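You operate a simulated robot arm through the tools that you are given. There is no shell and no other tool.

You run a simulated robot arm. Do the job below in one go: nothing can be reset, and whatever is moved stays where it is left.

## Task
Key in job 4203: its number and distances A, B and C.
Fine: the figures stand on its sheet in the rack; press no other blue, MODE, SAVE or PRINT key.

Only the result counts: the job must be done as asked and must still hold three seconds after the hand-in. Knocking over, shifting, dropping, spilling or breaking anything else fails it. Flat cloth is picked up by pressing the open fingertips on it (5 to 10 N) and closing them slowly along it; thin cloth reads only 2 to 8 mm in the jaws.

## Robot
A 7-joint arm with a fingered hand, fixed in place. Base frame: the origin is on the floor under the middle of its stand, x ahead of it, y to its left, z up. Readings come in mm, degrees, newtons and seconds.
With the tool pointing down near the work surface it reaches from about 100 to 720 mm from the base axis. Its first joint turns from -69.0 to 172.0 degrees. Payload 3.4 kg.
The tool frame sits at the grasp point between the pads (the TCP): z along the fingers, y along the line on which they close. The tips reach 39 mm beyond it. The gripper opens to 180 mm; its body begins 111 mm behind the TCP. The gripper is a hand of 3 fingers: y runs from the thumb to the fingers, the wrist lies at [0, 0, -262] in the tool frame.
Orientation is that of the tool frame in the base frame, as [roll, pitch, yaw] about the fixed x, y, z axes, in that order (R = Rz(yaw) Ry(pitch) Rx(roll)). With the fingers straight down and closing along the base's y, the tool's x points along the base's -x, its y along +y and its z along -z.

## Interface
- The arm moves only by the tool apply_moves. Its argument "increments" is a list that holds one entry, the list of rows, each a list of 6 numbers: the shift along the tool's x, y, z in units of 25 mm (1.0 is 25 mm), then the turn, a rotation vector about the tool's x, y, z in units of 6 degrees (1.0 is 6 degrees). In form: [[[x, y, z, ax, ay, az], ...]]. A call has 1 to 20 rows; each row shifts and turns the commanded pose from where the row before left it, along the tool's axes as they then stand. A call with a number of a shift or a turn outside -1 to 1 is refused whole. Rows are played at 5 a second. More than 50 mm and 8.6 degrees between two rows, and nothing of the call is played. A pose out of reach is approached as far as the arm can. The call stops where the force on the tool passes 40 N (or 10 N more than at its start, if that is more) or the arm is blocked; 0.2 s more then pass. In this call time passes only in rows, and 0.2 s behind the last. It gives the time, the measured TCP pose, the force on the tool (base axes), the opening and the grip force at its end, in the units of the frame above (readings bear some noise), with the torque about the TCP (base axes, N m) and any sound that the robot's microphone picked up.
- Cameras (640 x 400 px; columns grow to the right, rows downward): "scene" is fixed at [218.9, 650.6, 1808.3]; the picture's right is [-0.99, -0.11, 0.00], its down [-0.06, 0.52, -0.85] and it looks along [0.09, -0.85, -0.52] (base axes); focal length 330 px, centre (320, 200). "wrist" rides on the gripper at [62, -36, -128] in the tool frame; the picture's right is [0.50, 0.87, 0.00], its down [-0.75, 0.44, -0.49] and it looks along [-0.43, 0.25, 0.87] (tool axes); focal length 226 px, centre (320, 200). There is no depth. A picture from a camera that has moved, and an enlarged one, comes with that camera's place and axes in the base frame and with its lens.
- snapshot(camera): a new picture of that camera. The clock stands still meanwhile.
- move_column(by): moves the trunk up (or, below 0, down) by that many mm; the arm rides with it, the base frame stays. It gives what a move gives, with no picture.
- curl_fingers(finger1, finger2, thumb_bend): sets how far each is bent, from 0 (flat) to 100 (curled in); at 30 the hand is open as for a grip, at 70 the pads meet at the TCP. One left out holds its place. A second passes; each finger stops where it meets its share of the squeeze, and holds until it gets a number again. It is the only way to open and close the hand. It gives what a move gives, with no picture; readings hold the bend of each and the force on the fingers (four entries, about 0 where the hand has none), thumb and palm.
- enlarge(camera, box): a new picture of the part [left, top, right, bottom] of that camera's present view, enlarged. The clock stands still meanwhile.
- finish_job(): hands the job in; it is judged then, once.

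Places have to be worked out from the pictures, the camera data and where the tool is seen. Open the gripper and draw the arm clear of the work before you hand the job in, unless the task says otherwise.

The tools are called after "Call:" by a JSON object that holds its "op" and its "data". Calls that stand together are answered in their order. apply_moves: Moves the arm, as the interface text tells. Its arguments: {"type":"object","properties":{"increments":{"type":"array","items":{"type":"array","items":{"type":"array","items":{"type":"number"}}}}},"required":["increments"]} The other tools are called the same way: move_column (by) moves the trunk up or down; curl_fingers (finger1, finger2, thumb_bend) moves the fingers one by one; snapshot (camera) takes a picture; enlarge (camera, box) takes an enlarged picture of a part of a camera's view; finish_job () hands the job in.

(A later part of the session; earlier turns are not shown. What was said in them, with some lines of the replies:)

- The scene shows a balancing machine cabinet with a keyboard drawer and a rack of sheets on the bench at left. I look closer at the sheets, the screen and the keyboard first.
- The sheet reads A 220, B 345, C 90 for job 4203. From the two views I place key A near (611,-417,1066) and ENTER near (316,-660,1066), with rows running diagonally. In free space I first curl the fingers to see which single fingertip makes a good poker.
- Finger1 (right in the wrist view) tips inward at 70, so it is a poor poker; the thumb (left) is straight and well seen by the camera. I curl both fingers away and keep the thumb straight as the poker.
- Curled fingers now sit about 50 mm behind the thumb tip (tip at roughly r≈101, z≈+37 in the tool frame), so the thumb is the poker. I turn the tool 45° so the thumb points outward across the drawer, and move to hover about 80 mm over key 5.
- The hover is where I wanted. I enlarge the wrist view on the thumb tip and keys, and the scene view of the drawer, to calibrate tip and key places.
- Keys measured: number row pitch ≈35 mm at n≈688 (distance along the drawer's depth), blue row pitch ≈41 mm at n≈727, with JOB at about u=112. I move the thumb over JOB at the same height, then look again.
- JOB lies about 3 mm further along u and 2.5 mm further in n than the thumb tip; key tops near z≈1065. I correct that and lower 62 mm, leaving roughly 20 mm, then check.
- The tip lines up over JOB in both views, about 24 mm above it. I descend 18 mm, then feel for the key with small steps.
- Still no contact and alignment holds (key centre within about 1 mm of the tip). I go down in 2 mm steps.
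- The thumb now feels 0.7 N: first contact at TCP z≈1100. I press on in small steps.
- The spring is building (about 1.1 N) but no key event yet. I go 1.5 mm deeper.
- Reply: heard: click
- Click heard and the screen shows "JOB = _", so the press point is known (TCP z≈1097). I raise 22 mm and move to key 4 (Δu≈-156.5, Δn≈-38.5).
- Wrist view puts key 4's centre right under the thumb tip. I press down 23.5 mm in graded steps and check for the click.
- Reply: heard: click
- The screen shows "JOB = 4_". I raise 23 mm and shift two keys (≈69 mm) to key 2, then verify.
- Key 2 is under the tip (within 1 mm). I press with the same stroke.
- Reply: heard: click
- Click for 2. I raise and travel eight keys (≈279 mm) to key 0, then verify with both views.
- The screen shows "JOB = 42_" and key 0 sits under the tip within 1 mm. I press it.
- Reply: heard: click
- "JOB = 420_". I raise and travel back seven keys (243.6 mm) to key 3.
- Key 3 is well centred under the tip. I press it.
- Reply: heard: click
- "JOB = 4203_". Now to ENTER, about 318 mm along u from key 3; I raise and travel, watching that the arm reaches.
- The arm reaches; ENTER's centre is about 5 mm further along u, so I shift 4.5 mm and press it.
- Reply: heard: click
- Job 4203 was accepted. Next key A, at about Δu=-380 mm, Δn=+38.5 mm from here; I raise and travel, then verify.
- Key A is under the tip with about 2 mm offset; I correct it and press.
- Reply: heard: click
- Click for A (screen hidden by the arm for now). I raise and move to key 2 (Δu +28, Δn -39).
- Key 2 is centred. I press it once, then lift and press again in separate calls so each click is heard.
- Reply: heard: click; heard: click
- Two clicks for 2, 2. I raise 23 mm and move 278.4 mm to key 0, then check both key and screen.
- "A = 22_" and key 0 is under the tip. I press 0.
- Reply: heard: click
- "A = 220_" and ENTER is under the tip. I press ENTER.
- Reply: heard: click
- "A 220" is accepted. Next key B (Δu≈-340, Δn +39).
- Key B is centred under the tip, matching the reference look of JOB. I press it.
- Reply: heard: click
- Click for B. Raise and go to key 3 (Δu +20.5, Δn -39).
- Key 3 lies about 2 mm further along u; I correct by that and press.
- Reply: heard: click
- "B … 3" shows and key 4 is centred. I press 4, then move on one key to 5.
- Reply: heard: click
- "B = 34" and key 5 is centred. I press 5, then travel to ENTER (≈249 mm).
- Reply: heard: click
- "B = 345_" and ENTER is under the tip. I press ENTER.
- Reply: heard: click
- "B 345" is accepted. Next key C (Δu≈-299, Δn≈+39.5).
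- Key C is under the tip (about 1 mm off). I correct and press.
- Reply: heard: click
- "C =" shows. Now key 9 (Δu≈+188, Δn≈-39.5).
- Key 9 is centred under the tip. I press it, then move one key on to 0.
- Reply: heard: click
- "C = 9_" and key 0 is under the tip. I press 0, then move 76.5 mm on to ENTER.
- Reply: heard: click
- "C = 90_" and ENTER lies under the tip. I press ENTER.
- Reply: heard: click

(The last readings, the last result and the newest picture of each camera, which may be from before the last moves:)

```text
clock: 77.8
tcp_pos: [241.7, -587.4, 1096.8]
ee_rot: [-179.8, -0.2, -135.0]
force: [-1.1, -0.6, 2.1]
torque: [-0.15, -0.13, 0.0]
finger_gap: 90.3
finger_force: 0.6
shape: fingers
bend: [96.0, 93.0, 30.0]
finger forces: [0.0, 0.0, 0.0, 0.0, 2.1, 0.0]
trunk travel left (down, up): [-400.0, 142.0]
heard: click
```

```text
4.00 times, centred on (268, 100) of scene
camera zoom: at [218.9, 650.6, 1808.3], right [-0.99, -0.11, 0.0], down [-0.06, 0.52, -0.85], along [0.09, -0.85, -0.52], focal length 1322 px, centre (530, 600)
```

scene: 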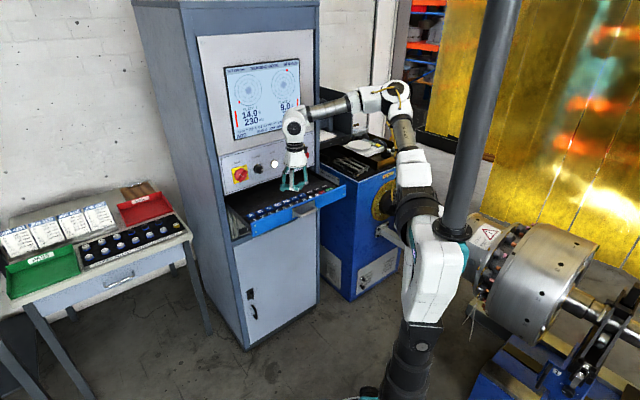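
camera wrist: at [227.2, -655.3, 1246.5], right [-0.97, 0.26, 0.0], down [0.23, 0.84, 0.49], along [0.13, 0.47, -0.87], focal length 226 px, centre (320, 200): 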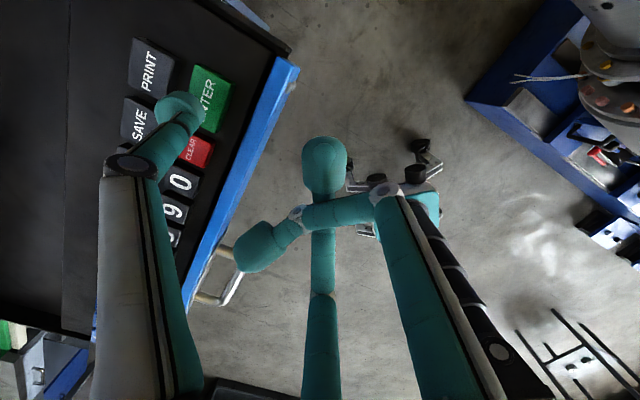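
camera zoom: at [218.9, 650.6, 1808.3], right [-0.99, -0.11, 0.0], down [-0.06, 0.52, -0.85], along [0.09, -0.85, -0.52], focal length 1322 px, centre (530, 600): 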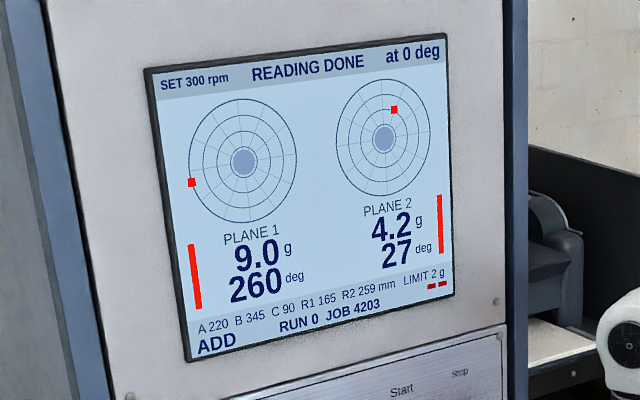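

The screen now shows JOB 4203, A 220, B 345, C 90. I lift straight up and draw the arm back toward the base, clear of the drawer.

Call:
{"op": "apply_moves", "data": {"increments": [[[0, 0, -0.5, 0, 0, 0], [0, 0, -0.9, 0, 0, 0], [0, 0, -0.9, 0, 0, 0], [0, 0, -0.9, 0, 0, 0], [0, 0, -0.9, 0, 0, 0], [0, 0, -0.9, 0, 0, 0], [0, 0, -0.9, 0, 0, 0], [0, 0, -0.9, 0, 0, 0], [-0.6, 0.8, -0.3, 0, 0, 0], [-0.6, 0.8, -0.3, 0, 0, 0], [-0.6, 0.8, -0.3, 0, 0, 0], [-0.6, 0.8, -0.3, 0, 0, 0], [-0.6, 0.8, -0.3, 0, 0, 0], [-0.6, 0.8, -0.3, 0, 0, 0], [-0.6, 0.8, -0.3, 0, 0, 0], [-0.6, 0.8, -0.3, 0, 0, 0], [0, 0, 0, 0, 0, 0]]]}}

Call:
{"op": "curl_fingers", "data": {"finger1": 30, "finger2": 30, "thumb_bend": 30}}

Call:
{"op": "snapshot", "data": {"camera": "scene"}}

Call:
{"op": "enlarge", "data": {"camera": "scene", "box": [215, 50, 350, 240]}}

Call:
{"op": "enlarge", "data": {"camera": "scene", "box": [230, 100, 320, 150]}}

```text
clock: 81.4
tcp_pos: [213.8, -390.1, 1326.4]
ee_rot: [-180.0, -0.2, -135.0]
force: [0.3, 0.6, -0.4]
torque: [0.01, 0.02, -0.04]
finger_gap: 90.5
finger_force: 0.0
shape: fingers
bend: [96.0, 93.0, 30.0]
finger forces: [0.1, 0.1, 0.0, 0.0, 0.0, 0.0]
trunk travel left (down, up): [-400.0, 142.0]
```

```text
clock: 82.4
tcp_pos: [215.2, -390.9, 1326.6]
ee_rot: [-179.9, -0.3, -135.0]
force: [-0.7, 0.1, 0.6]
torque: [-0.01, 0.0, 0.01]
finger_gap: 152.0
finger_force: 0.1
shape: fingers
bend: [30.0, 30.0, 30.0]
finger forces: [0.0, 0.0, 0.0, 0.0, 0.1, 0.0]
trunk travel left (down, up): [-400.0, 142.0]
```

```text
taken
```

scene: 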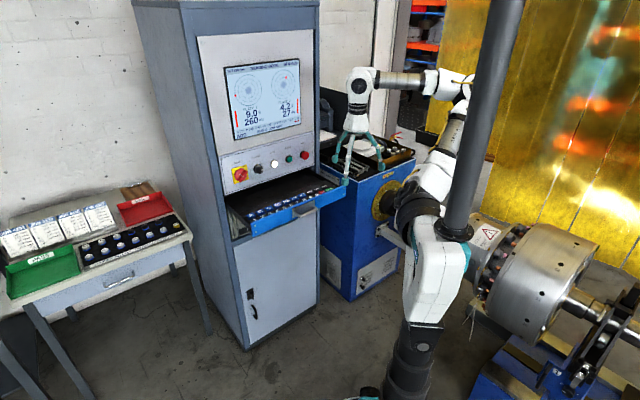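

```text
2.11 times, centred on (282, 145) of scene
camera zoom: at [218.9, 650.6, 1808.3], right [-0.99, -0.11, 0.0], down [-0.06, 0.52, -0.85], along [0.09, -0.85, -0.52], focal length 696 px, centre (399, 316)
```

zoom: 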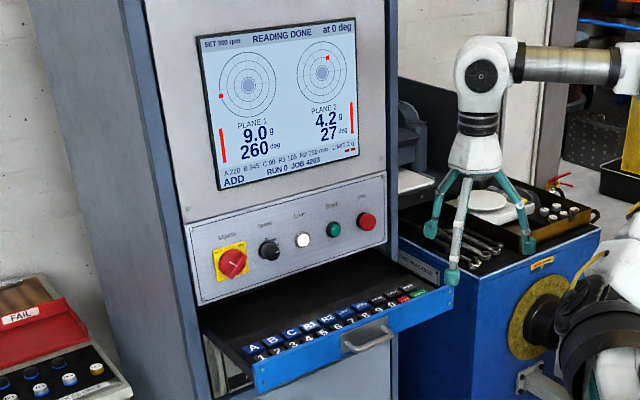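

```text
7.11 times, centred on (275, 125) of scene
camera zoom: at [218.9, 650.6, 1808.3], right [-0.99, -0.11, 0.0], down [-0.06, 0.52, -0.85], along [0.09, -0.85, -0.52], focal length 2350 px, centre (640, 733)
```

zoom: 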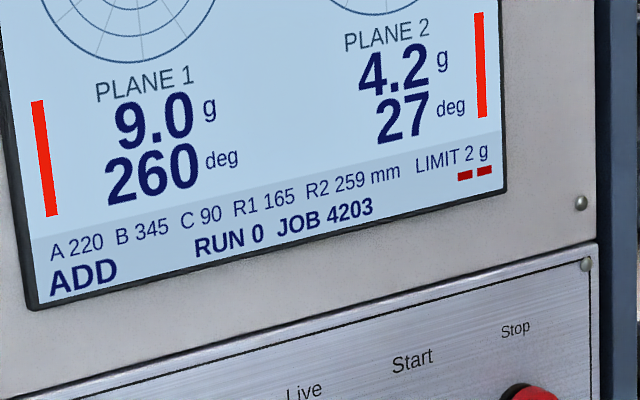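

The display holds JOB 4203, A 220, B 345, C 90, with R1, R2 and LIMIT unchanged; the hand is open and clear, and nothing else was touched. I hand the job in.

Call:
{"op": "finish_job", "data": {}}

```text
The job is handed in.
```

Job 4203 is keyed in: the display reads JOB 4203, A 220, B 345 and C 90, matching its sheet in the rack.

- **Keys pressed:** only JOB, A, B, C, the digits and ENTER. I pressed no other blue key, and not MODE, SAVE or PRINT. R1, R2 and LIMIT are unchanged on the display.
- **Readings:** the plane 1 and plane 2 figures on the screen changed as each distance was entered. They now show 9.0 g at 260° and 4.2 g at 27°.
- **Arm:** nothing else was touched or moved. The hand is open, and the arm was drawn clear of the drawer before I handed the job in.
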